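You operate a simulated robot arm through the tools that you are given. There is no shell and no other tool. Be economical: measure what you need, move in short steps, check, and stop when the job is done.

The job below is to be done with a simulated robot arm. You get a single attempt, and the scene is never put back.

TASK
Press a popper onto the red tab and put the tab back.
Fine: back in its rack slot; feed the popper with one press of the green button; leave the red handle at OPEN.

The check looks at the end state, three seconds after you hand in, the way a careful person would. Anything else that was tipped, shoved, dropped, spilled or broken makes it a failure.

THE ROBOT
A 7-joint arm with a two-finger parallel gripper, fixed in place. Base frame: the origin is at the foot of the arm, x ahead of it, y to its left, z up. Units: m, rad, N and s.
With the tool pointing down near the work surface it reaches from about 0.22 to 0.58 m from the base axis. Its first joint turns from -1.152 to 1.152 rad. Payload 2.5 kg.
The tool frame sits at the grasp point between the pads (the TCP): z along the fingers, y along the line on which they close. The tips reach 0.023 m beyond it. The gripper opens to 0.094 m. The fingers are 0.038 m wide and 0.01 m thick; the gripper's body (0.054 by 0.096 m) begins 0.039 m behind the TCP.
Orientation is that of the tool frame in the base frame, as a unit quaternion [x, y, z, w]. With the fingers straight down and closing along the base's y, the tool's x points along the base's -x, its y along +y and its z along -z.

THE INTERFACE
- The arm moves only by the tool jog_arm. Its argument "steps" is one flat list of numbers, 7 for each row, row after row: the turn, a rotation vector about the base's x, y, z in units of 4 degrees (1.0 is 4 degrees), then the shift along the base's x, y, z in units of 40 mm (1.0 is 40 mm), then the opening, from 0 (shut) to 1 (fully open). In form: [ax, ay, az, tx, ty, tz, jaw, ax, ay, az, tx, ty, tz, jaw, ...]. A call has 1 to 20 rows; each row shifts and turns the commanded pose from where the row before left it. A call with a number of a shift or a turn outside -1 to 1 is refused whole. A row lasts 0.2 s, in which the tool goes at most 0.05 m and 0.15 rad; a call with a longer step from one row to the next is refused whole, and so is a gripper value outside its range. Where a pose cannot be reached the arm comes as near as it can. A force on the tool above 70 N (or 10 N above the force at the start of the call, whichever is more), or a blocked arm, ends the call early, and 0.2 s more pass. Each finger travels about 0.108 m/s and halts on what it meets, pressing with about 32 N; the grip force reading is that of the motor and also rises with nothing between the fingers. The clock runs only during rows and for 0.2 s after the last one: add rows that do not move to give the fingers time. It gives the time, the measured TCP pose, the force on the tool (base axes), the opening and the grip force at its end, in the units of the frame above (readings bear some noise).
- Cameras (640 x 400 px; columns grow to the right, rows downward): "scene" is fixed at [0.1086, -0.3983, 0.5505]; the picture's right is [0.91, -0.41, 0.00], its down [-0.21, -0.46, -0.86] and it looks along [0.36, 0.79, -0.50] (base axes); focal length 331 px, centre (320, 200). "wrist" rides on the gripper at [0.086, 0.016, -0.074] in the tool frame; the picture's right is [-0.18, 0.98, 0.00], its down [-0.58, -0.11, -0.81] and it looks along [-0.79, -0.15, 0.59] (tool axes); focal length 243 px, centre (320, 200).
- camera(camera): a new picture of that camera. No time passes.
- pixel_to_xyz(camera, pixels): for up to 12 pixels [column, row] of the newest picture of that camera ("zoom" is the newest enlarged one), the place [x, y, z] in the base frame of the surface seen there, good to about 0.002 m. No time passes.
- inspect(camera, box): a new picture of the part [left, top, right, bottom] of that camera's present view, enlarged. No time passes.
- close_job(): hands the job in; it is judged then, once.

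Work in short steps. Measure before you move; look again where a grasp or a placing could have gone wrong, and mend it. You have 80 turns and 38 pictures in all, those below and enlarged ones among them. Open the gripper and draw the arm clear of the work before you hand the job in, unless the task says otherwise; then end with one line.

The tools are called after "Call:" as name(argument=value, ...) on one line, values as JSON. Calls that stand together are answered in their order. jog_arm: Moves the arm, as the interface text tells. Its arguments: {"type":"object","properties":{"steps":{"type":"array","items":{"type":"number"}}},"required":["steps"]} The other tools are called the same way: camera (camera) takes a picture; pixel_to_xyz (camera, pixels) gives the place of the surface under pixels of a picture; inspect (camera, box) takes an enlarged picture of a part of a camera's view; close_job () hands the job in.

At the start:

```text
clock: 0.0
tool_pos: [0.405, 0.0895, 0.3511]
tool_rot: [0.0, 1.0, 0.0, 0.0]
contact_force: [-0.4, -0.8, 0.3]
width: 0.0941
grip_force: 0.0
```

scene: 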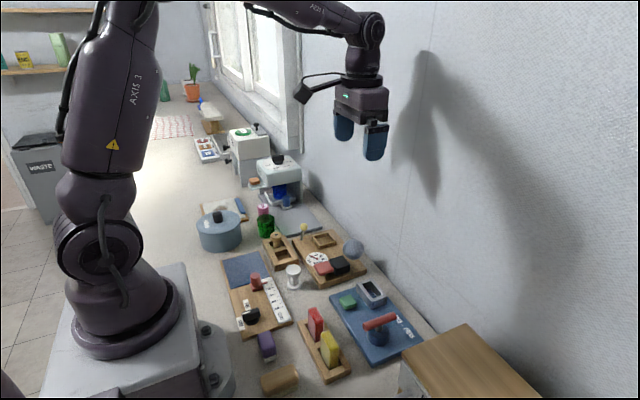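
wrist: 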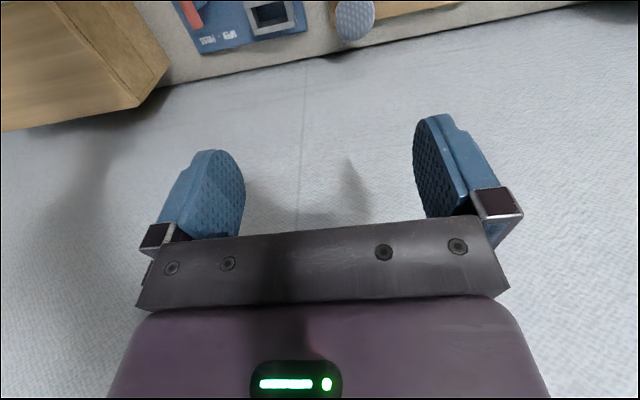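

I see a blue base with a red handle at about (380,325), a green button at (348,302), and a rack with red and yellow tabs at (320,335). I'll enlarge those areas first.

Call:
inspect(camera="scene", box=[280, 260, 440, 380])

Call:
inspect(camera="scene", box=[200, 220, 380, 340])

```text
3.33 times, centred on (360, 320) of scene
```

zoom: 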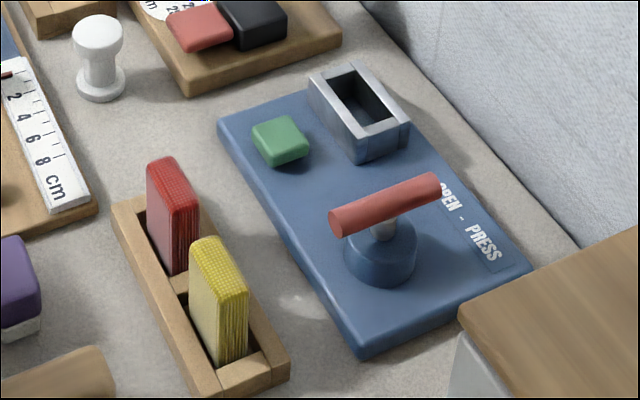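

```text
3.33 times, centred on (290, 280) of scene
```

zoom: 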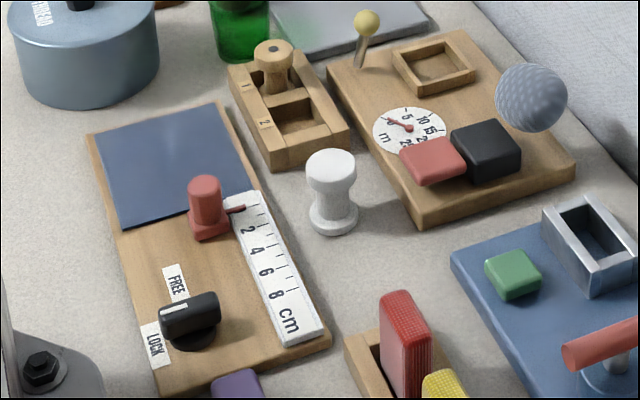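

Next I'll zoom in on the press and the rack for accurate measuring.

Call:
inspect(camera="scene", box=[325, 270, 435, 370])

```text
4.00 times, centred on (380, 320) of scene
```

zoom: 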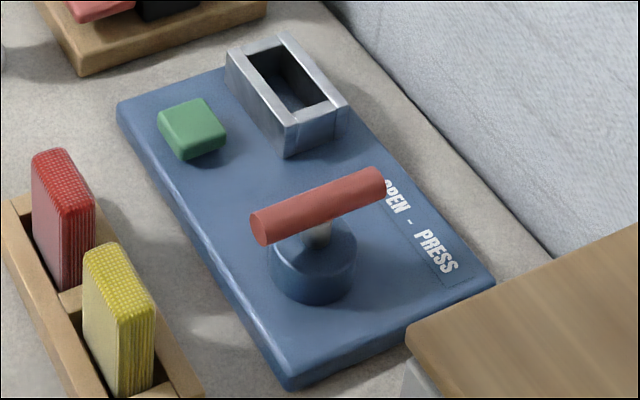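

Call:
pixel_to_xyz(camera="zoom", pixels=[[260, 222], [376, 178], [320, 198], [192, 118], [235, 58], [280, 42], [343, 105], [287, 128], [288, 85], [398, 198], [440, 255], [310, 270]])

Call:
pixel_to_xyz(camera="zoom", pixels=[[36, 168], [63, 152], [91, 188], [66, 203], [88, 258], [112, 245], [150, 300], [122, 318], [12, 205], [75, 295], [120, 105], [290, 382]])

```text
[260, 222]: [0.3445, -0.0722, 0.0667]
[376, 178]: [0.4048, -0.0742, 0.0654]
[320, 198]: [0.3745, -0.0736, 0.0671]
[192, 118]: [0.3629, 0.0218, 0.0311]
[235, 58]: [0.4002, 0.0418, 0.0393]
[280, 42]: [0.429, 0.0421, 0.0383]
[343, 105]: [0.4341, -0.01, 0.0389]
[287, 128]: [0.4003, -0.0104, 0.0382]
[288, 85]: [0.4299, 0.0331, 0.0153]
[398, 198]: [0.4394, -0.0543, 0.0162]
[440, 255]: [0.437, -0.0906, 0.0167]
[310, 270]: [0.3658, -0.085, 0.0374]
```

```text
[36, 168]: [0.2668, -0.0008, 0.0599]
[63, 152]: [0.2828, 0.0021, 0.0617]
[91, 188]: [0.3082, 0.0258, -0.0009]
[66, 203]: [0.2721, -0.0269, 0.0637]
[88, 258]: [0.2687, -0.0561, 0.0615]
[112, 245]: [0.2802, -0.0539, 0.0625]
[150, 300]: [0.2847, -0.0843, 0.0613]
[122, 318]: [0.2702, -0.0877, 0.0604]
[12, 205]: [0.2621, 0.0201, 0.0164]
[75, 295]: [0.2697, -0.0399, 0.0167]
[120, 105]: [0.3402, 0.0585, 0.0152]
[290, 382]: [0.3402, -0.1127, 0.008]
```

The red tab is thin along x (0.267–0.283), so I need the fingers closing along x. I'll turn the tool −90° about z and lower it a bit to view the press from the wrist camera.

Call:
jog_arm(steps=[0, 0, -1, 0, 0.05, -0.15, 1, 0, 0, -1, 0, 0.05, -0.15, 1, 0, 0, -1, 0, 0.05, -0.15, 1, 0, 0, -1, 0, 0.05, -0.15, 1, 0, 0, -1, 0, 0.05, -0.15, 1, 0, 0, -1, 0, 0.05, -0.15, 1, 0, 0, -1, 0, 0.05, -0.15, 1, 0, 0, -1, 0, 0.05, -0.15, 1, 0, 0, -1, 0, 0.05, -0.15, 1, 0, 0, -1, 0, 0.05, -0.15, 1, 0, 0, -1, 0, 0.05, -0.15, 1, 0, 0, -1, 0, 0.05, -0.15, 1, 0, 0, -1, 0, 0.05, -0.15, 1, 0, 0, -1, 0, 0.05, -0.15, 1, 0, 0, -1, 0, 0.05, -0.15, 1, 0, 0, -1, 0, 0.05, -0.15, 1, 0, 0, -1, 0, 0.05, -0.15, 1, 0, 0, -1, 0, 0.05, -0.15, 1, 0, 0, -1, 0, 0.05, -0.15, 1, 0, 0, -1, 0, 0.05, -0.15, 1])

Call:
jog_arm(steps=[0, 0, -1, 0, 0, 0, 1, 0, 0, -1, 0, 0, 0, 1, 0, 0, -0.5, 0, 0, 0, 1])

Call:
camera(camera="wrist")

```text
clock: 4.2
tool_pos: [0.4037, 0.1295, 0.232]
tool_rot: [0.645, 0.764, 0.0, 0.001]
contact_force: [0.3, 0.0, 0.4]
width: 0.0937
grip_force: 0.1
```

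```text
clock: 5.0
tool_pos: [0.4034, 0.1296, 0.2315]
tool_rot: [0.708, 0.706, 0.0, 0.001]
contact_force: [0.0, 0.7, -0.3]
width: 0.0939
grip_force: 0.0
```

```text
32 pictures are left
```

wrist: 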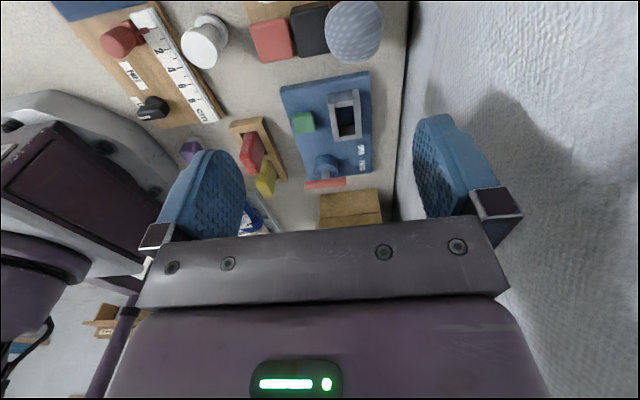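

The wrist picture is upside down, with −y and up both pointing down the image. I'll zoom in on the press at about (330,130).

Call:
inspect(camera="wrist", box=[230, 70, 400, 200])

```text
3.08 times, centred on (315, 135) of wrist
```

zoom: 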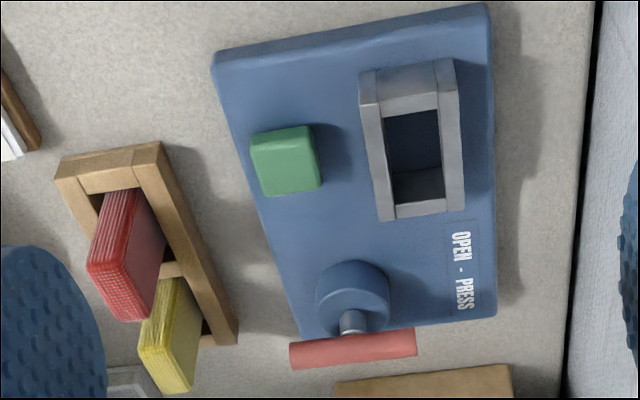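

Call:
pixel_to_xyz(camera="zoom", pixels=[[362, 78], [458, 62], [465, 212], [385, 218], [388, 120], [438, 112], [444, 196], [395, 203], [352, 318], [354, 352], [295, 360], [412, 342]])

Call:
pixel_to_xyz(camera="zoom", pixels=[[355, 285], [415, 165], [285, 155], [590, 150], [130, 310], [92, 268], [138, 300], [160, 250], [140, 292], [84, 190], [133, 165], [200, 200]])

```text
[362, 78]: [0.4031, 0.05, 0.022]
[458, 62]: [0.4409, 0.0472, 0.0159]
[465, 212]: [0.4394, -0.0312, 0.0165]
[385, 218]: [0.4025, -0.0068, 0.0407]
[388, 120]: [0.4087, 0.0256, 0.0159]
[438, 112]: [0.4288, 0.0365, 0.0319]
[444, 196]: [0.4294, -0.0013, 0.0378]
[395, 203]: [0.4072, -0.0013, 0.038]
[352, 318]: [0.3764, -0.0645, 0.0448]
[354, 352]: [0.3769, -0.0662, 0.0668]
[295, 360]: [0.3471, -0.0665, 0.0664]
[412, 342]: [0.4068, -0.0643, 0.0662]
```

```text
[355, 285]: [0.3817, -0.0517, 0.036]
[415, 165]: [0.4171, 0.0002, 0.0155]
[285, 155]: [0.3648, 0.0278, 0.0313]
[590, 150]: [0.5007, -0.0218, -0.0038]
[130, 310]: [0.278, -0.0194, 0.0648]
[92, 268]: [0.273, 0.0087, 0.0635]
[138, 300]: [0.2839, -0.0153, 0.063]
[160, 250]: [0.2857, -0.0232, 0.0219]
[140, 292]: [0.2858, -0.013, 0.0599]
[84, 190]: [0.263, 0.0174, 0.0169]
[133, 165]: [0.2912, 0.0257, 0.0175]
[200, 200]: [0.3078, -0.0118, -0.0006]
```

The handle is a T-bar at (0.377,-0.07,0.066) over a hub. I'll move the wrist camera closer to see how it moves.

Call:
jog_arm(steps=[0, 0, 0, -0.1, -0.5, -0.6, 1, 0, 0, 0, -0.1, -0.6, -0.6, 1, 0, 0, 0, -0.1, -0.6, -0.6, 1, 0, 0, 0, 0, 0, 0, 1])

Call:
camera(camera="wrist")

```text
clock: 6.0
tool_pos: [0.3905, 0.0628, 0.1583]
tool_rot: [0.707, 0.707, 0.0, -0.001]
contact_force: [-0.8, -0.5, 0.1]
width: 0.0941
grip_force: 0.0
```

```text
30 pictures are left
```

wrist: 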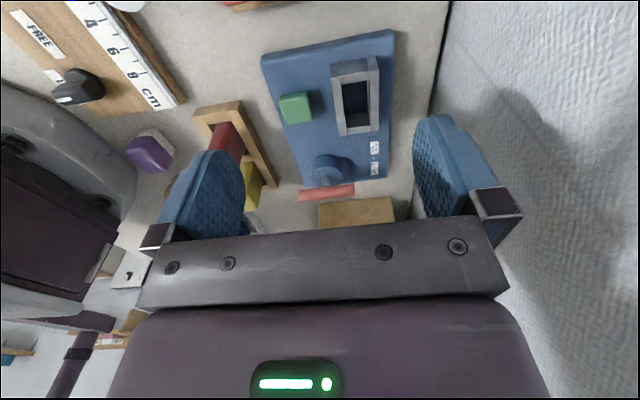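

Call:
inspect(camera="wrist", box=[285, 130, 405, 210])

Call:
inspect(camera="scene", box=[350, 295, 410, 350])

```text
5.00 times, centred on (345, 170) of wrist
```

zoom: 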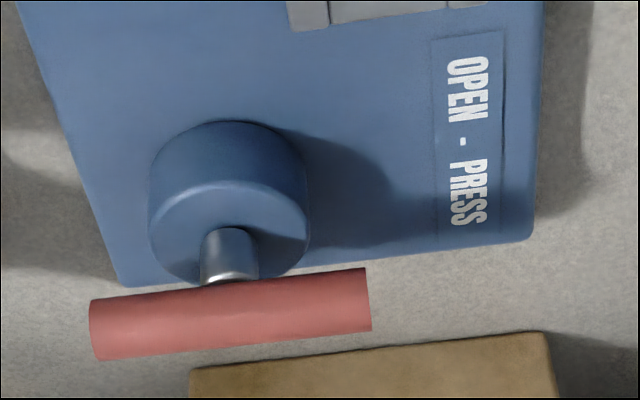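

```text
7.27 times, centred on (380, 322) of scene
```

zoom: 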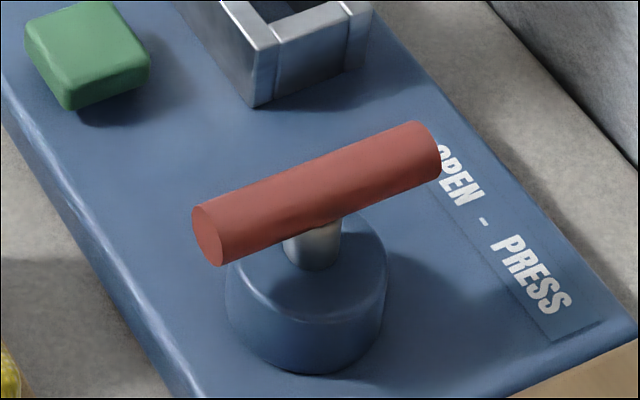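

Measuring hub top, stem and bar to judge tilt.

Call:
pixel_to_xyz(camera="zoom", pixels=[[312, 262], [318, 232], [228, 265], [384, 255], [300, 310], [360, 220], [210, 235], [430, 150], [315, 175], [310, 160], [320, 210], [310, 340]])

```text
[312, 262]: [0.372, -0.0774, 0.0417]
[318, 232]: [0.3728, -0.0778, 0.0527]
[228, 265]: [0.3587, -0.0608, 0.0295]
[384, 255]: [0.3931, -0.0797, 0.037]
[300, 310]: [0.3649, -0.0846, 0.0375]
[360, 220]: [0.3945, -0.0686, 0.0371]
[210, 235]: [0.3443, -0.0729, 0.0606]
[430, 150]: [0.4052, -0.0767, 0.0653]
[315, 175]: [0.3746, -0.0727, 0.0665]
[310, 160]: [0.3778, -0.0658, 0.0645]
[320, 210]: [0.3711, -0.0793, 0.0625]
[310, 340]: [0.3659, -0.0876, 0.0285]
```

The hub, stem and bar look coaxial, so the T-handle probably turns about a vertical axis. I'll do the tab first and move above it at about (0.2765,-0.012).

Call:
jog_arm(steps=[0, 0, 0, -0.7125, -0.4675, -0.1125, 0.6, 0, 0, 0, -0.7125, -0.4675, -0.1125, 0.6, 0, 0, 0, -0.7125, -0.4675, -0.1125, 0.6, 0, 0, 0, -0.7125, -0.4675, -0.1125, 0.6, 0, 0, 0, 0, 0, 0, 0.6])

Call:
inspect(camera="scene", box=[280, 280, 370, 380])

Call:
camera(camera="wrist")

```text
clock: 7.2
tool_pos: [0.2774, -0.0141, 0.1416]
tool_rot: [0.707, 0.707, 0.0, 0.0]
contact_force: [0.2, -0.6, 0.3]
width: 0.0564
grip_force: 0.0
```

```text
4.00 times, centred on (325, 330) of scene
```

zoom: 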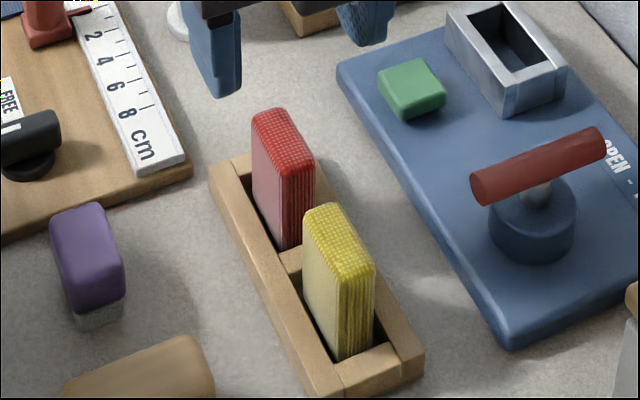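

```text
26 pictures are left
```

wrist: 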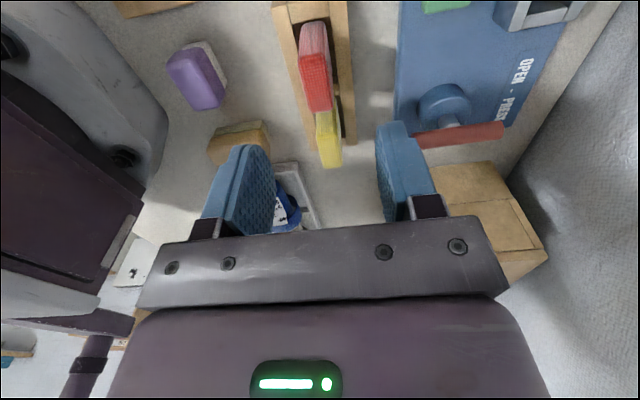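

Measuring the tab's edges in the scene zoom and in the wrist picture.

Call:
pixel_to_xyz(camera="zoom", pixels=[[256, 118], [278, 112], [310, 158], [286, 170], [295, 200], [290, 238], [265, 160], [262, 195], [248, 165], [215, 175], [285, 265], [305, 170]])

Call:
pixel_to_xyz(camera="wrist", pixels=[[302, 58], [326, 56], [308, 108], [330, 106], [313, 30], [302, 26], [325, 26], [318, 80], [290, 15], [335, 15], [340, 90], [318, 10]])

```text
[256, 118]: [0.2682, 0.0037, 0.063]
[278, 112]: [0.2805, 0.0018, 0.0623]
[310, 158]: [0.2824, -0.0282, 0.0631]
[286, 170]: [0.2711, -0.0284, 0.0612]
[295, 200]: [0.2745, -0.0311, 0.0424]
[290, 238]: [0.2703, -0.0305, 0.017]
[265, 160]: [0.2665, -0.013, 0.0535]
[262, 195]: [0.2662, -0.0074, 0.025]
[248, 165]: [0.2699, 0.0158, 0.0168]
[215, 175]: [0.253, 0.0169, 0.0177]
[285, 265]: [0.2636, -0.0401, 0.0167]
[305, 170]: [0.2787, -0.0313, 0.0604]
```

```text
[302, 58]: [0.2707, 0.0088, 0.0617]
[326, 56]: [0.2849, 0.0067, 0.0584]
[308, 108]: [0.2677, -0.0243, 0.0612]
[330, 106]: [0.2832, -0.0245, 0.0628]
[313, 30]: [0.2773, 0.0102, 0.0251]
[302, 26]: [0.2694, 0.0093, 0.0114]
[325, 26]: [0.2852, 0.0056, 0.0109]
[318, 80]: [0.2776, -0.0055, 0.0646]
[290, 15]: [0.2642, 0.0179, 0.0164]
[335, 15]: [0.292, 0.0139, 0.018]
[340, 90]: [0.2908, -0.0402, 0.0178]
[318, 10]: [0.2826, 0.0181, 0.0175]
```

The tab spans x 0.267–0.284 and y −0.031 to 0.0095, with its top at z 0.064. I'll go down to TCP z 0.060 and close.

Call:
jog_arm(steps=[0, 0, 0, -0.035, 0.085, -0.5, 0.6, 0, 0, 0, 0, 0, -0.5, 0.6, 0, 0, 0, 0, 0, -0.5, 0.6, 0, 0, 0, 0, 0, -0.54, 0.6, 0, 0, 0, 0, 0, 0, 0.6, 0, 0, 0, 0, 0, 0, 0, 0, 0, 0, 0, 0, 0, 0, 0, 0, 0, 0, 0, 0, 0])

Call:
camera(camera="wrist")

```text
clock: 9.0
tool_pos: [0.2747, -0.0086, 0.0592]
tool_rot: [0.707, 0.707, -0.001, 0.0]
contact_force: [0.5, -1.1, -0.1]
width: 0.0182
grip_force: 31.7
```

```text
25 pictures are left
```

wrist: 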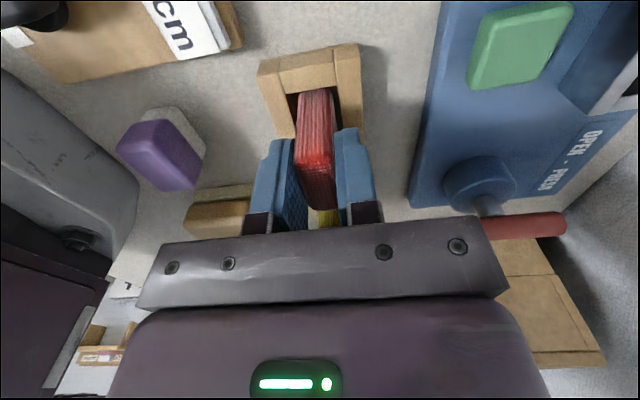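

The tab is gripped at a width of 0.018. The return pose is (0.2747,-0.0086,0.0592). Lifting.

Call:
jog_arm(steps=[0, 0, 0, 0, 0, 0.4, 0, 0, 0, 0, 0, 0, 0.6, 0, 0, 0, 0, 0, 0, 0.6, 0, 0, 0, 0, 0, 0, 0.6, 0, 0, 0, 0, 0, 0, 0, 0])

Call:
inspect(camera="scene", box=[270, 220, 420, 340])

Call:
camera(camera="wrist")

```text
clock: 10.2
tool_pos: [0.2765, -0.0101, 0.1482]
tool_rot: [0.707, 0.707, 0.0, 0.0]
contact_force: [0.7, -0.2, -0.5]
width: 0.0179
grip_force: 31.7
```

```text
3.33 times, centred on (345, 280) of scene
```

zoom: 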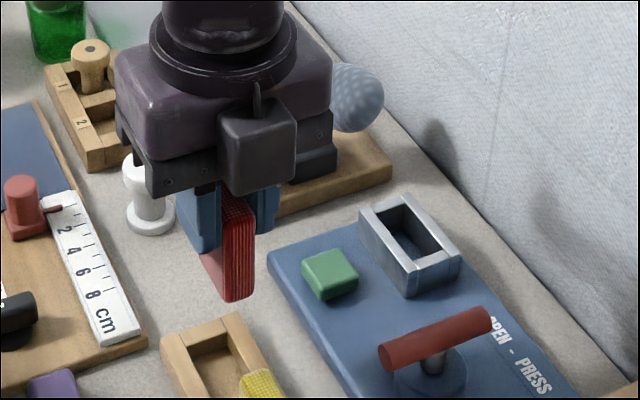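

```text
23 pictures are left
```

wrist: 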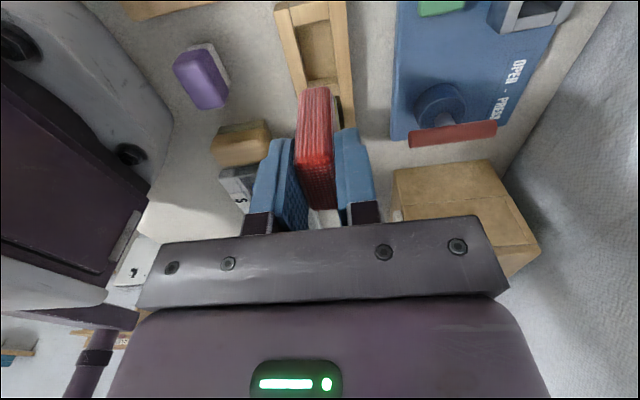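

Measuring the tab's edges in hand and the socket's rim.

Call:
pixel_to_xyz(camera="zoom", pixels=[[237, 296], [236, 260], [228, 240], [212, 265], [228, 294], [250, 290], [360, 220], [400, 197], [458, 256], [410, 272], [404, 266], [446, 250]])

Call:
pixel_to_xyz(camera="wrist", pixels=[[300, 100], [315, 95], [330, 98], [298, 140], [312, 88], [300, 92], [328, 90], [315, 140], [306, 60], [322, 85], [305, 8], [318, 70]])

Call:
pixel_to_xyz(camera="zoom", pixels=[[375, 222], [398, 208], [376, 232], [390, 215], [420, 212], [400, 235], [425, 245], [372, 226], [435, 240], [395, 255], [365, 215], [406, 290]])

```text
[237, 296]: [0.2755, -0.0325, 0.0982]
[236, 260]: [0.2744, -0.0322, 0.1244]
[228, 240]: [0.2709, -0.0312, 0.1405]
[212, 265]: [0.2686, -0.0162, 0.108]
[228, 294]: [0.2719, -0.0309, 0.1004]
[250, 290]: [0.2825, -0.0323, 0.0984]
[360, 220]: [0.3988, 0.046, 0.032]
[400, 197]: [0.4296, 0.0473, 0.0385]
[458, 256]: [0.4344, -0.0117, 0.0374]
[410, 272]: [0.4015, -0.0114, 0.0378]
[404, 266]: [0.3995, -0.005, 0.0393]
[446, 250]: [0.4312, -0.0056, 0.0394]
```

```text
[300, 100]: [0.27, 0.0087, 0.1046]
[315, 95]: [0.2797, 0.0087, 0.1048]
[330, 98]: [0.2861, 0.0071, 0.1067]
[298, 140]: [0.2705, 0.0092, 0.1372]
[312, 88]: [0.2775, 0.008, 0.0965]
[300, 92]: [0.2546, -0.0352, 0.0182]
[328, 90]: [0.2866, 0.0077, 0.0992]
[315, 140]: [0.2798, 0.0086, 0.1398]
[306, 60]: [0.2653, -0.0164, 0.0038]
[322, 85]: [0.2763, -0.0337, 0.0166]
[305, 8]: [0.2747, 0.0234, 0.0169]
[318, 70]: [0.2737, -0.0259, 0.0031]
```

```text
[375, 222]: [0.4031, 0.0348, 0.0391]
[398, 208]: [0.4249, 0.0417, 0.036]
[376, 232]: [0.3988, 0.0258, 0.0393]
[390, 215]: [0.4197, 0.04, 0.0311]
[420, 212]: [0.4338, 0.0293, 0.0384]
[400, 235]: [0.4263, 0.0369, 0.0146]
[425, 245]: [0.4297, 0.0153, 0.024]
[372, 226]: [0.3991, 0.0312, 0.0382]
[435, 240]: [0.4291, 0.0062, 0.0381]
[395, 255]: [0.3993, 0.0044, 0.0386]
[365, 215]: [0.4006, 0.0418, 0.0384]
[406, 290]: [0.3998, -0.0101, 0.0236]
```

The tab is about 41 mm wide, which makes the socket snug. I'll zoom in hard on the socket to find its inner edges.

Call:
inspect(camera="scene", box=[345, 272, 395, 316])

```text
9.09 times, centred on (370, 294) of scene
```

zoom: 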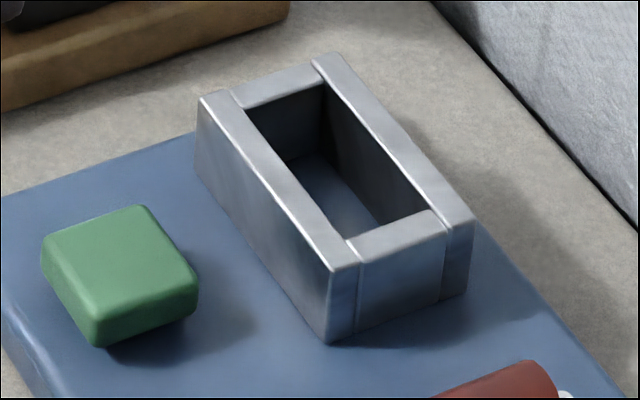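

Call:
pixel_to_xyz(camera="zoom", pixels=[[246, 106], [321, 81], [348, 240], [430, 210], [282, 91], [390, 222], [295, 171], [375, 145], [204, 98], [333, 266], [470, 218], [335, 56]])

Call:
pixel_to_xyz(camera="zoom", pixels=[[278, 100], [284, 98], [270, 104], [410, 222], [375, 232], [320, 210], [280, 153], [404, 250], [350, 290], [440, 240], [240, 150], [120, 250]])

```text
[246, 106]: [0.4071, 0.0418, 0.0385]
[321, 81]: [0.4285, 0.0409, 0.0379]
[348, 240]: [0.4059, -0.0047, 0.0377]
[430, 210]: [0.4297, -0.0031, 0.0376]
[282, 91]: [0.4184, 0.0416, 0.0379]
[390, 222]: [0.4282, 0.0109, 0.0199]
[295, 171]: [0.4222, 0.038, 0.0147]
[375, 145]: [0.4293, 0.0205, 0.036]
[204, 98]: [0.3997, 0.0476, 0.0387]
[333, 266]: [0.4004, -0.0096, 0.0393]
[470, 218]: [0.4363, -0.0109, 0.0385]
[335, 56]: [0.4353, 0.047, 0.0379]
```

```text
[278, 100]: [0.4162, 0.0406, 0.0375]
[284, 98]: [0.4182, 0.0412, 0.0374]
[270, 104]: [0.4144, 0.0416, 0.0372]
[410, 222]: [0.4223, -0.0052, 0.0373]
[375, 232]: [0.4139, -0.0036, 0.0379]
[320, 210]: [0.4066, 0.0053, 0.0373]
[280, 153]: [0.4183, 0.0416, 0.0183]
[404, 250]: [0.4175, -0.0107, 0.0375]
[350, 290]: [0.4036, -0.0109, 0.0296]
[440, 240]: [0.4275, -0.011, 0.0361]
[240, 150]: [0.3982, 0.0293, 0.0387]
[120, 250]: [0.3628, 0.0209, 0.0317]
```

Socket inner spans are x 0.407–0.429 and y −0.003 to 0.041, centred at (0.418,0.019), with the floor at about z 0.0147. I'll carry the tab over it.

Call:
jog_arm(steps=[0, 0, 0, 0.705, 0.154, 0, 0, 0, 0, 0, 0.705, 0.154, 0, 0, 0, 0, 0, 0.705, 0.154, 0, 0, 0, 0, 0, 0.705, 0.154, 0, 0, 0, 0, 0, 0.705, 0.154, 0, 0, 0, 0, 0, 0, 0, -0.5, 0, 0, 0, 0, 0, 0, -0.5, 0, 0, 0, 0, 0, 0, 0, 0])

Call:
inspect(camera="scene", box=[340, 255, 405, 316])

Call:
inspect(camera="wrist", box=[240, 40, 400, 240])

```text
clock: 12.0
tool_pos: [0.4175, 0.0212, 0.1072]
tool_rot: [0.707, 0.707, 0.0, 0.0]
contact_force: [-0.5, -0.6, 0.3]
width: 0.0179
grip_force: 32.1
```

```text
6.56 times, centred on (372, 286) of scene
```

zoom: 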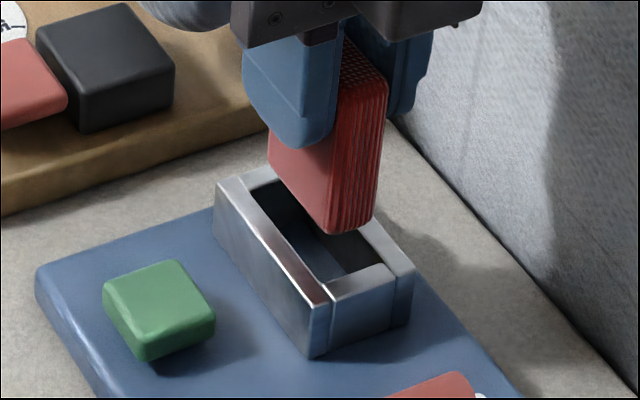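

```text
2.00 times, centred on (320, 140) of wrist
```

zoom: 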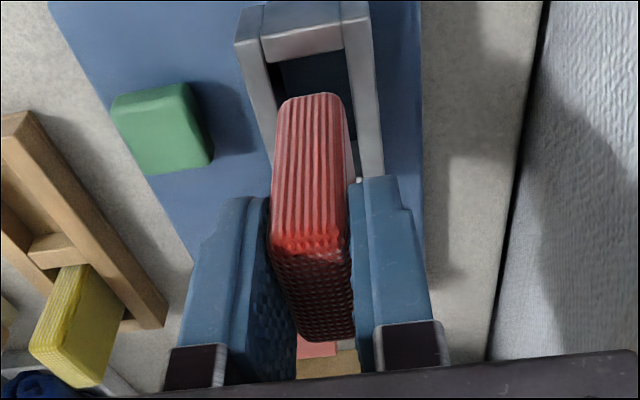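

Checking the tab's lower edges in the wrist zoom against the socket rim.

Call:
pixel_to_xyz(camera="zoom", pixels=[[279, 130], [310, 110], [346, 130], [300, 102], [335, 102], [277, 180], [348, 180], [272, 100], [357, 100], [300, 52], [262, 62], [345, 50]])

```text
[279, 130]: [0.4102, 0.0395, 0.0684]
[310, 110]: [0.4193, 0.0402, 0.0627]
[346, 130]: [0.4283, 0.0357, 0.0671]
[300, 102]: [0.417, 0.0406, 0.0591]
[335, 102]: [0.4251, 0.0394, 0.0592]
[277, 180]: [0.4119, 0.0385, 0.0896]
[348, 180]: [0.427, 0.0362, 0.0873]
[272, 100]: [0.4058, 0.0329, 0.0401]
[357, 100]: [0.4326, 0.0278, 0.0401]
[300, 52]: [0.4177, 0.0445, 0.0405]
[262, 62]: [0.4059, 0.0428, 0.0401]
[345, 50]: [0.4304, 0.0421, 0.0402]
```

It lines up within a millimetre. I'll nudge −0.7 mm in x and −0.5 mm in y and lower slowly.

Call:
jog_arm(steps=[0, 0, 0, -0.018, -0.012, -0.15, 0, 0, 0, 0, 0, 0, -0.15, 0, 0, 0, 0, 0, 0, -0.15, 0, 0, 0, 0, 0, 0, -0.15, 0, 0, 0, 0, 0, 0, -0.15, 0, 0, 0, 0, 0, 0, -0.15, 0, 0, 0, 0, 0, 0, 0, 0])

```text
clock: 13.6
tool_pos: [0.4164, 0.0213, 0.0716]
tool_rot: [0.708, 0.707, 0.0, 0.0]
contact_force: [-2.1, -0.4, 6.2]
width: 0.0178
grip_force: 31.3
```

There's light contact at z 0.0716. I'll look before going further.

Call:
inspect(camera="scene", box=[340, 255, 405, 316])

```text
6.56 times, centred on (372, 286) of scene
```

zoom: 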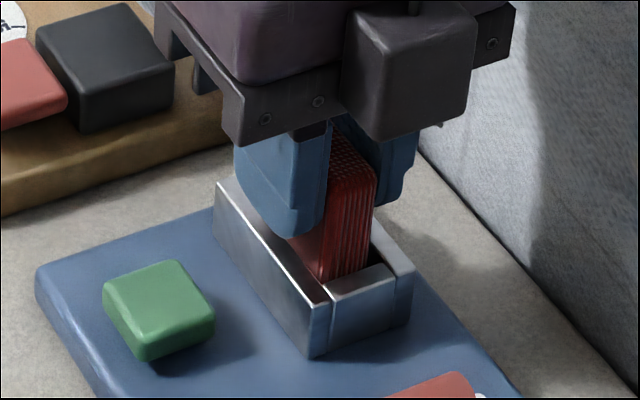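

The tab is inside the socket walls. I'll lower it a few more millimetres to seat it.

Call:
jog_arm(steps=[0, 0, 0, 0, 0, -0.06, 0, 0, 0, 0, 0, 0, -0.05, 0, 0, 0, 0, 0, 0, 0, 0])

```text
clock: 14.4
tool_pos: [0.418, 0.0216, 0.0684]
tool_rot: [0.707, 0.707, 0.002, 0.002]
contact_force: [-9.0, -2.2, 41.5]
width: 0.0181
grip_force: 31.7
```

At 41 N it's bottomed out. I'll release and rise.

Call:
jog_arm(steps=[0, 0, 0, 0, 0, 0.06, 0, 0, 0, 0, 0, 0, 0, 0.5, 0, 0, 0, 0, 0, 0, 0.5, 0, 0, 0, 0, 0, 0.5, 0.5, 0, 0, 0, 0, 0, 0.75, 0.5, 0, 0, 0, 0, 0, 0.75, 0.5, 0, 0, 0, 0, 0, 0, 0.5])

Call:
inspect(camera="scene", box=[330, 260, 420, 340])

```text
clock: 16.0
tool_pos: [0.4159, 0.0219, 0.1493]
tool_rot: [0.707, 0.707, 0.0, 0.0]
contact_force: [-0.1, -1.0, 0.2]
width: 0.0469
grip_force: 0.0
```

```text
5.00 times, centred on (375, 300) of scene
```

zoom: 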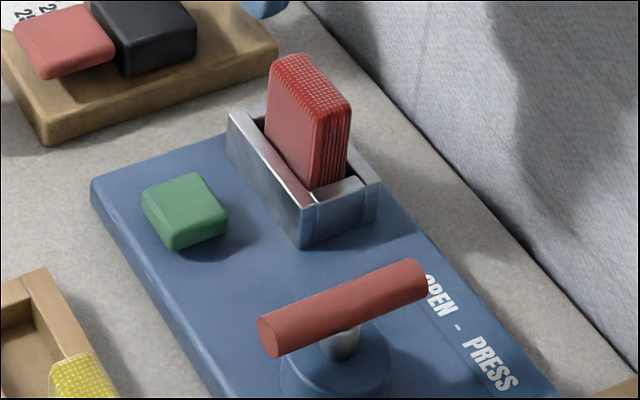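

The tab is seated. Next I'll close the fingers and hover over the green button at (0.363,0.0215), whose top is at z≈0.0315.

Call:
jog_arm(steps=[0, 0, 0, -0.67, 0, 0, 0, 0, 0, 0, -0.67, 0, 0, 0, 0, 0, 0, 0, 0, -0.6, 0, 0, 0, 0, 0, 0, -0.6, 0, 0, 0, 0, 0, 0, -0.6, 0, 0, 0, 0, 0, 0, 0, 0])

Call:
inspect(camera="scene", box=[320, 260, 410, 340])

```text
clock: 17.4
tool_pos: [0.3638, 0.0212, 0.0772]
tool_rot: [0.707, 0.707, 0.0, -0.001]
contact_force: [0.9, -0.2, 0.0]
width: 0.0
grip_force: 31.9
```

```text
5.00 times, centred on (365, 300) of scene
```

zoom: 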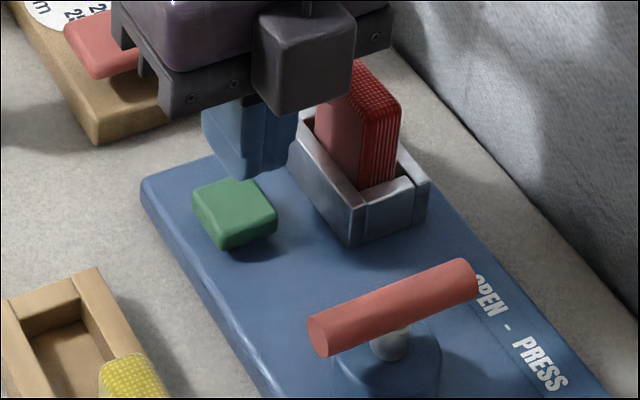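

The tips are at z≈0.054 over the button. I'll press straight down in one stroke.

Call:
jog_arm(steps=[0, 0, 0, 0, 0, -0.3, 0, 0, 0, 0, 0, 0, -0.2, 0, 0, 0, 0, 0, 0, -0.08, 0, 0, 0, 0, 0, 0, -0.08, 0, 0, 0, 0, 0, 0, -0.06, 0, 0, 0, 0, 0, 0, 0, 0])

Call:
inspect(camera="scene", box=[320, 260, 410, 340])

```text
clock: 18.8
tool_pos: [0.3634, 0.0198, 0.0496]
tool_rot: [0.707, 0.707, 0.0, 0.0]
contact_force: [2.8, 1.7, 3.2]
width: 0.0001
grip_force: 31.7
```

```text
5.00 times, centred on (365, 300) of scene
```

zoom: 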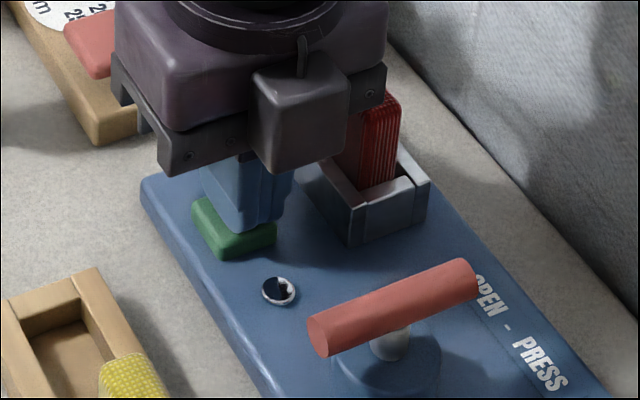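

The button went down and a popper (snap) has appeared at zoom (280,290). I'll rise straight off and look.

Call:
jog_arm(steps=[0, 0, 0, 0, 0, 0.5, 0, 0, 0, 0, 0, 0, 0.8, 0, 0, 0, 0, -0.3, 0.8, 0.8, 0, 0, 0, 0, -0.3, 0.8, 0.5, 0, 0, 0, 0, 0, 0, 0, 0])

Call:
inspect(camera="scene", box=[340, 285, 390, 330])

```text
clock: 20.0
tool_pos: [0.3383, 0.0847, 0.1539]
tool_rot: [0.707, 0.707, 0.0, 0.0]
contact_force: [0.3, 0.2, 0.3]
width: 0.0
grip_force: 31.8
```

```text
8.89 times, centred on (365, 308) of scene
```

zoom: 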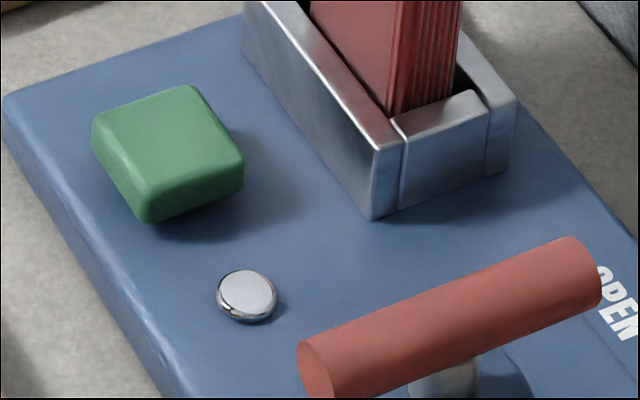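

A loose metal disc is lying on the plate. I'll measure it and the tab's top.

Call:
pixel_to_xyz(camera="zoom", pixels=[[246, 291], [219, 297], [275, 292], [245, 270], [245, 313], [246, 320], [200, 350], [235, 320], [300, 330], [430, 95], [170, 140], [285, 300]])

Call:
inspect(camera="scene", box=[345, 255, 415, 310])

```text
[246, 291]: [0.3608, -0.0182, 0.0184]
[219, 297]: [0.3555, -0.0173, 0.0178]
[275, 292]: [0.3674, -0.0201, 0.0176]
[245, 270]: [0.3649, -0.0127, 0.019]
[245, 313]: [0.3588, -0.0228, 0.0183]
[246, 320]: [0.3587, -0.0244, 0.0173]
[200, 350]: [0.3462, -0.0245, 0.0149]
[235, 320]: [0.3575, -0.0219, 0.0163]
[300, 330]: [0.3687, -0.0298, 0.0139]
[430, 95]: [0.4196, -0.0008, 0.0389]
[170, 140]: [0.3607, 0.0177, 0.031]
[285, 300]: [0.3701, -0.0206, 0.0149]
```

```text
7.27 times, centred on (380, 282) of scene
```

zoom: 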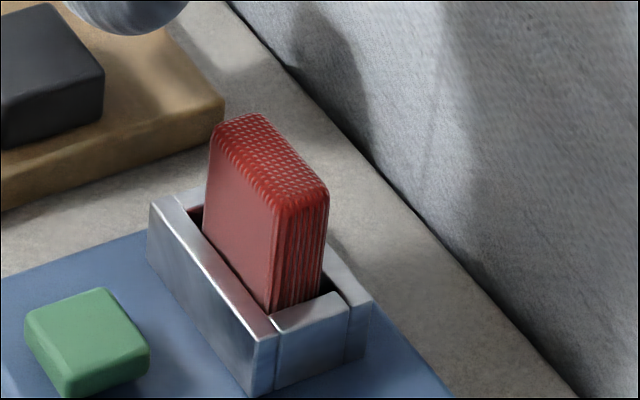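

The popper is about 12.5 mm wide and 4 mm thick, at (0.361,-0.018), resting on the plate at z≈0.0145. I'll hover over it, fingers slightly open.

Call:
jog_arm(steps=[0, 0, 0, 0.19, -0.857, 0, 0.35, 0, 0, 0, 0.19, -0.857, 0, 0.35, 0, 0, 0, 0.19, -0.857, 0, 0.35, 0, 0, 0, 0, 0, -0.7, 0.35, 0, 0, 0, 0, 0, -0.7, 0.35, 0, 0, 0, 0, 0, -0.7, 0.35, 0, 0, 0, 0, 0, 0, 0.35])

Call:
camera(camera="wrist")

```text
clock: 21.6
tool_pos: [0.3632, -0.0185, 0.0672]
tool_rot: [0.707, 0.707, 0.0, -0.001]
contact_force: [0.5, -0.1, 0.3]
width: 0.0329
grip_force: 0.0
```

```text
13 pictures are left
```

wrist: 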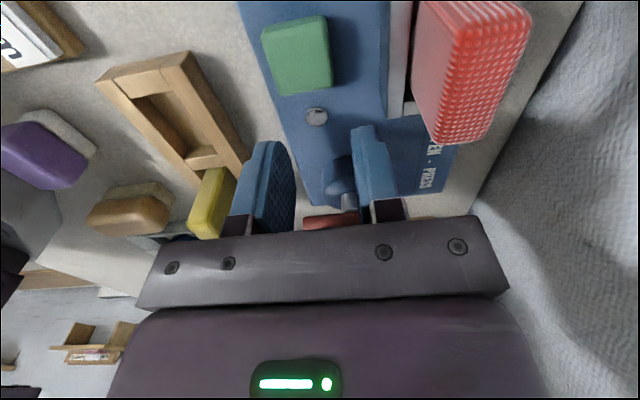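

13 pictures are left. I'll measure the popper and tab top from this view.

Call:
pixel_to_xyz(camera="wrist", pixels=[[317, 117], [307, 117], [327, 117], [317, 109], [317, 125], [430, 15], [520, 15], [440, 135], [480, 140], [475, 75], [300, 95], [325, 90]])

```text
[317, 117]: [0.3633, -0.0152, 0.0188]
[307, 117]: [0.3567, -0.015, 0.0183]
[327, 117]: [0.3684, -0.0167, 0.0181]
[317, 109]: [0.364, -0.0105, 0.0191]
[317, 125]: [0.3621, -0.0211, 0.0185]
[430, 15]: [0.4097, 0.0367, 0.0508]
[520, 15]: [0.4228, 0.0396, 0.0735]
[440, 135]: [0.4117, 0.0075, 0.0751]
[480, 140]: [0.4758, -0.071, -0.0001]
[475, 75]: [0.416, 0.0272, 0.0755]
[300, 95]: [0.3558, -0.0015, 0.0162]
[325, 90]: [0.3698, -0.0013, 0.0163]
```

The popper centre is at (0.3625,-0.0165). I'll descend to TCP z≈0.039 (tips just above the plate) and close.

Call:
jog_arm(steps=[0, 0, 0, -0.02, 0.05, -0.35, 0.35, 0, 0, 0, 0, 0, -0.2, 0.35, 0, 0, 0, 0, 0, -0.14, 0.35, 0, 0, 0, 0, 0, 0, 0.35])

```text
clock: 22.6
tool_pos: [0.3628, -0.016, 0.04]
tool_rot: [0.707, 0.707, 0.0, 0.0]
contact_force: [-0.2, -0.2, 0.2]
width: 0.0327
grip_force: 0.1
```

No contact so far. I'll go down 1.2 mm more and close on the popper.

Call:
jog_arm(steps=[0, 0, 0, 0, 0, -0.03, 0.35, 0, 0, 0, 0, 0, 0, 0.35, 0, 0, 0, 0, 0, 0, 0, 0, 0, 0, 0, 0, 0, 0, 0, 0, 0, 0, 0, 0, 0])

```text
clock: 23.8
tool_pos: [0.3631, -0.0172, 0.042]
tool_rot: [0.707, 0.707, 0.0, 0.001]
contact_force: [0.0, 1.0, 0.7]
width: 0.0
grip_force: 31.7
```

The width reads 0.0, so I missed it. I'll look before retrying.

Call:
inspect(camera="scene", box=[335, 280, 400, 335])

```text
7.27 times, centred on (368, 308) of scene
```

zoom: 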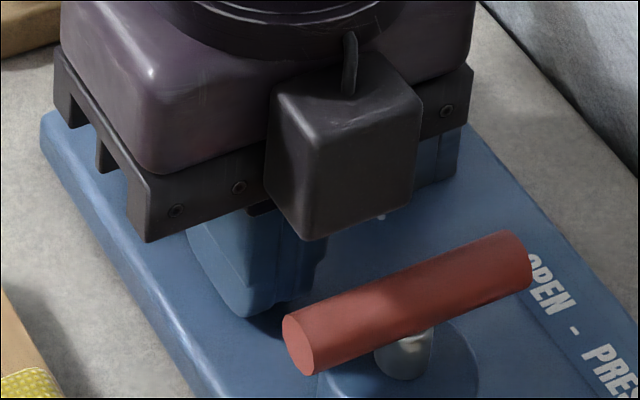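

There's a glint at zoom (382,216) that might be the popper. Measuring it.

Call:
pixel_to_xyz(camera="zoom", pixels=[[382, 216], [378, 217], [386, 215], [250, 312], [280, 305], [390, 225]])

Call:
jog_arm(steps=[0, 0, 0, 0, 0, 0.5, 0, 0, 0, 0, 0, 0, 0.8, 0, 0, 0, 0, 0, 0.8, 0.8, 0, 0, 0, 0, -0.3, 0.8, 0, 0, 0, 0, 0, -0.3, 0.8, 0, 0, 0, 0, 0, 0, 0, 0, 0])

Call:
inspect(camera="scene", box=[335, 265, 415, 335])

```text
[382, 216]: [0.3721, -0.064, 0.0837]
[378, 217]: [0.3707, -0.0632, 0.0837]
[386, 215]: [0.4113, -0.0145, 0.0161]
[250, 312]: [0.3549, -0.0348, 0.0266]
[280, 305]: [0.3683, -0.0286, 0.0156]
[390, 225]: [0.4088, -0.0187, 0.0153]
```

```text
clock: 25.2
tool_pos: [0.3362, 0.0814, 0.1251]
tool_rot: [0.707, 0.707, 0.0, 0.0]
contact_force: [-0.1, 0.4, -0.5]
width: 0.0
grip_force: 32.0
```

```text
5.71 times, centred on (375, 300) of scene
```

zoom: 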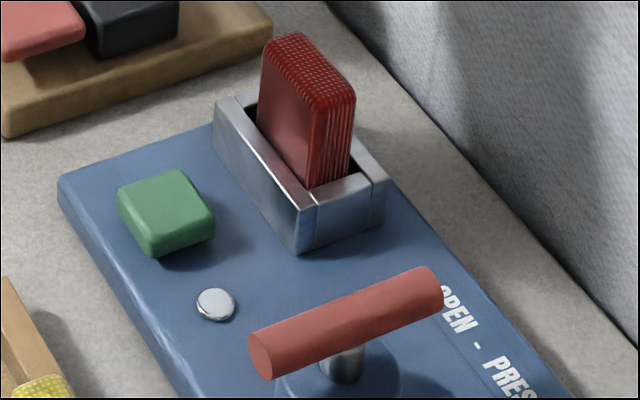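

The popper hasn't moved; the fingers closed above it. I'll measure it again, then come down until the tips just touch the plate before closing.

Call:
pixel_to_xyz(camera="zoom", pixels=[[216, 304], [197, 304], [235, 303], [217, 290], [216, 318], [300, 50], [285, 45], [320, 60], [345, 95], [310, 100], [270, 48], [330, 75]])

Call:
jog_arm(steps=[0, 0, 0, 0.16, -0.61, 0, 0.35, 0, 0, 0, 0.16, -0.61, 0, 0.35, 0, 0, 0, 0.16, -0.61, 0, 0.35, 0, 0, 0, 0.16, -0.61, 0, 0.35, 0, 0, 0, 0, 0, -0.6, 0.35, 0, 0, 0, 0, 0, -0.6, 0.35, 0, 0, 0, 0, 0, -0.6, 0.35, 0, 0, 0, 0, 0, 0, 0.35])

```text
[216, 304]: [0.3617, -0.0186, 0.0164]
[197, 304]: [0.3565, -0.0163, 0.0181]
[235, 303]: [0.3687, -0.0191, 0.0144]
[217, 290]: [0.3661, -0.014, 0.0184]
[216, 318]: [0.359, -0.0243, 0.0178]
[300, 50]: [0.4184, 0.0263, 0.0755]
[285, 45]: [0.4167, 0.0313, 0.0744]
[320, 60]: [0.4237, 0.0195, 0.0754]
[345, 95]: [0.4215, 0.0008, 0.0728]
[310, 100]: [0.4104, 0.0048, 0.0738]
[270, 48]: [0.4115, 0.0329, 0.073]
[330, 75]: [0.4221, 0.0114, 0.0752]
```

```text
clock: 27.0
tool_pos: [0.3646, -0.0173, 0.0509]
tool_rot: [0.707, 0.707, -0.001, -0.001]
contact_force: [-0.3, 0.9, 1.0]
width: 0.0329
grip_force: 0.1
```

Next to the tab I'll shift x by −3.5 mm for body clearance, then descend toward touch.

Call:
jog_arm(steps=[0, 0, 0, -0.09, 0, 0, 0.35, 0, 0, 0, 0, 0, -0.15, 0.35, 0, 0, 0, 0, 0, -0.15, 0.35, 0, 0, 0, 0, 0, -0.03, 0.35, 0, 0, 0, 0, 0, 0, 0.35])

```text
clock: 28.2
tool_pos: [0.3599, -0.0185, 0.0394]
tool_rot: [0.707, 0.707, 0.0, 0.0]
contact_force: [-6.9, -0.5, 20.1]
width: 0.033
grip_force: 0.0
```

The tips now touch at 20 N. I'll ease up 0.4 mm and close.

Call:
jog_arm(steps=[0, 0, 0, 0, 0, 0.01, 0.35, 0, 0, 0, 0, 0, 0, 0, 0, 0, 0, 0, 0, 0, 0, 0, 0, 0, 0, 0, 0, 0, 0, 0, 0, 0, 0, 0, 0])

```text
clock: 29.4
tool_pos: [0.3601, -0.0184, 0.0393]
tool_rot: [0.707, 0.707, 0.001, 0.002]
contact_force: [6.8, -2.6, 8.4]
width: 0.0
grip_force: 31.7
```

Width 0 again. I'll take a wrist picture here to see where the popper and the contact are.

Call:
camera(camera="wrist")

```text
10 pictures are left
```

wrist: 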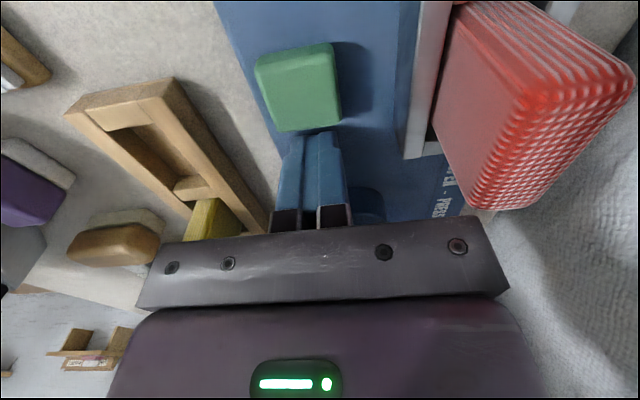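

The popper isn't visible past the fingers. I'll rise straight up a bit and look again.

Call:
jog_arm(steps=[0, 0, 0, 0, 0, 0.3, 0, 0, 0, 0, 0, 0, 0.5, 0.0, 0, 0, 0, 0, 0, 0.5, 0.35, 0, 0, 0, 0, 0, 0, 0.35])

Call:
inspect(camera="wrist", box=[220, 60, 420, 240])

```text
clock: 30.4
tool_pos: [0.3584, -0.0191, 0.092]
tool_rot: [0.707, 0.707, 0.0, 0.0]
contact_force: [-0.3, -0.3, -0.1]
width: 0.0327
grip_force: 0.0
```

```text
2.22 times, centred on (320, 150) of wrist
```

zoom: 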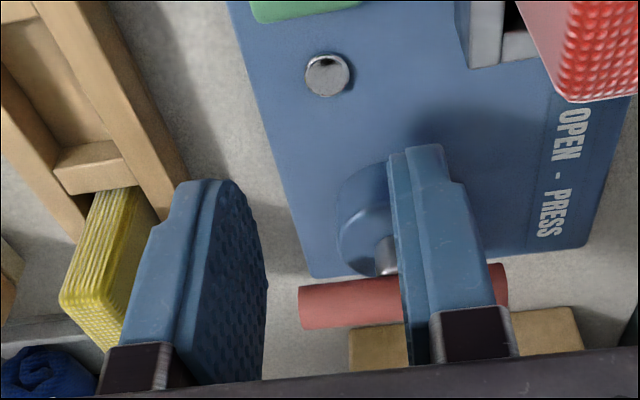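

Measuring the popper and the fingertip positions.

Call:
pixel_to_xyz(camera="zoom", pixels=[[327, 75], [306, 76], [349, 74], [327, 56], [327, 95], [205, 182], [235, 190], [262, 250], [410, 150], [440, 148], [405, 170], [350, 120]])

```text
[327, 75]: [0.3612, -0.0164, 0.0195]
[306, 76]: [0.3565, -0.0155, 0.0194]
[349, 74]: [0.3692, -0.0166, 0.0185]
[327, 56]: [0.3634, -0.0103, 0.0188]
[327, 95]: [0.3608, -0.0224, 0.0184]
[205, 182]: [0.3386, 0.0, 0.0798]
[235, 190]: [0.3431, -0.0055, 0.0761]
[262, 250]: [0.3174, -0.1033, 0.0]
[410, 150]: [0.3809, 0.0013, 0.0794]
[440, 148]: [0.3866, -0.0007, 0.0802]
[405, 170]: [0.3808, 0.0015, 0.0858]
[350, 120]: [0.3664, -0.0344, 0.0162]
```

The popper sits at (0.3625,-0.0165) and is only about 3 mm thick. The pad tips must be pressed to the plate while closing, so I'll descend until firm contact and close without easing up.

Call:
jog_arm(steps=[0, 0, 0, 0, 0.04, -0.5, 0.33, 0, 0, 0, 0, 0, -0.5, 0.33, 0, 0, 0, 0, 0, -0.3, 0.33, 0, 0, 0, 0, 0, 0, 0.33])

Call:
jog_arm(steps=[0, 0, 0, 0, 0, -0.02, 0.33, 0, 0, 0, 0, 0, 0, 0.33])

Call:
jog_arm(steps=[0, 0, 0, 0, 0, -0.02, 0.33, 0, 0, 0, 0, 0, 0, 0.33])

Call:
jog_arm(steps=[0, 0, 0, 0, 0, -0.02, 0.33, 0, 0, 0, 0, 0, 0, 0.33])

```text
clock: 31.4
tool_pos: [0.3583, -0.0162, 0.0388]
tool_rot: [0.707, 0.707, 0.0, 0.0]
contact_force: [-0.2, 0.1, 0.1]
width: 0.0311
grip_force: 0.1
```

```text
clock: 32.0
tool_pos: [0.3592, -0.0161, 0.0388]
tool_rot: [0.707, 0.707, 0.0, 0.0]
contact_force: [-5.7, 1.8, 19.8]
width: 0.0325
grip_force: 2.1
```

```text
clock: 32.6
tool_pos: [0.3587, -0.0167, 0.0396]
tool_rot: [0.707, 0.707, 0.0, -0.001]
contact_force: [-2.6, 1.7, 7.1]
width: 0.0321
grip_force: 1.4
stopped in row 2: the force on the tool passed its limit (the readings are from after the stop); the commanded pose is now the measured one
```

```text
clock: 33.2
tool_pos: [0.3582, -0.0166, 0.039]
tool_rot: [0.707, 0.707, 0.001, -0.001]
contact_force: [-14.5, 5.2, 45.8]
width: 0.0321
grip_force: 0.8
```

Firm plate contact now at 46 N. Closing.

Call:
jog_arm(steps=[0, 0, 0, 0, 0, 0, 0.2, 0, 0, 0, 0, 0, 0, 0.15, 0, 0, 0, 0, 0, 0, 0, 0, 0, 0, 0, 0, 0, 0, 0, 0, 0, 0, 0, 0, 0])

```text
clock: 34.4
tool_pos: [0.3598, -0.0174, 0.0386]
tool_rot: [0.707, 0.707, 0.001, 0.002]
contact_force: [-17.4, -7.9, 54.7]
width: 0.0
grip_force: 31.8
```

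The popper never moved while the fingers closed through its spot at plate level, so it looks like an indicator of the fed popper and not something to carry. I'll lift away, turn the tool back so the fingers close along y, and go above the handle.

Call:
jog_arm(steps=[0, 0, 0, 0, 0, 0.5, 0, 0, 0, 0, 0, 0, 0.7, 0, 0, 0, 1, 0, 0, 0.7, 0, 0, 0, 1, 0, 0, 0.5, 0, 0, 0, 1, 0, -0.1, 0, 0.1, 0, 0, 1, 0, -0.1, 0, 0.2, 0, 0, 1, 0, -0.1, 0, 0.35, 0, 0, 1, 0, -0.1, 0, 0.35, 0, 0, 1, 0, -0.1, 0, 0.35, 0, 0, 1, 0, -0.1, 0, 0.35, 0, 0, 1, 0, -0.1, 0, 0.35, 0, 0, 1, 0.05, -0.1, 0, 0.35, 0, 0, 1, 0.05, -0.1, 0, 0.35, 0, 0, 1, 0.05, -0.1, 0, 0.35, 0, 0, 1, 0.05, -0.1, 0, 0.35, 0, 0, 1, 0.05, -0.1, 0, 0.35, 0, 0, 1, 0.05, -0.1, 0, 0.35, 0, 0, 1, 0.05, -0.05, 0, 0.35, 0, 0, 1, 0.05, 0, 0, 0.35, 0, 0, 1, 0.05, 0, 0, 0.35])

Call:
jog_arm(steps=[0, 0, 1, 0, 0, 0, 0.35, 0, 0, 1, 0, 0, 0, 0.35, 0, 0, 1, 0, 0, 0, 0.35, 0, 0, 1, 0, 0, 0, 0.35, 0, 0, 0.5, 0, 0, 0, 0.35, 0, 0, 0, 0, 0, 0, 0.35])

Call:
inspect(camera="scene", box=[335, 260, 425, 345])

```text
clock: 38.6
tool_pos: [0.3776, -0.0711, 0.1332]
tool_rot: [0.156, 0.988, 0.0, -0.001]
contact_force: [0.3, 0.3, 0.6]
width: 0.033
grip_force: 0.0
```

```text
clock: 40.0
tool_pos: [0.3761, -0.0712, 0.1343]
tool_rot: [-0.001, 1.0, 0.0, -0.001]
contact_force: [-0.7, 0.6, 0.1]
width: 0.0329
grip_force: 0.0
```

```text
4.71 times, centred on (380, 302) of scene
```

zoom: 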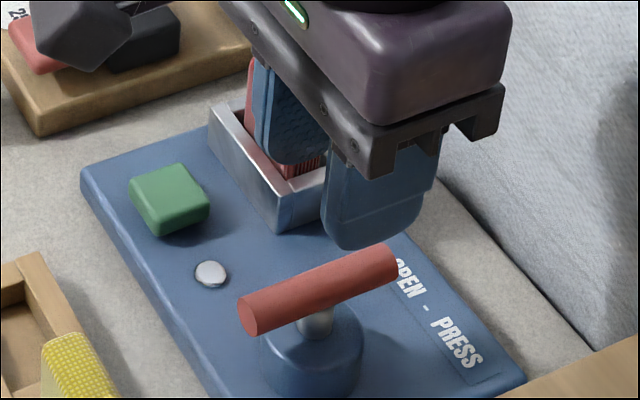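

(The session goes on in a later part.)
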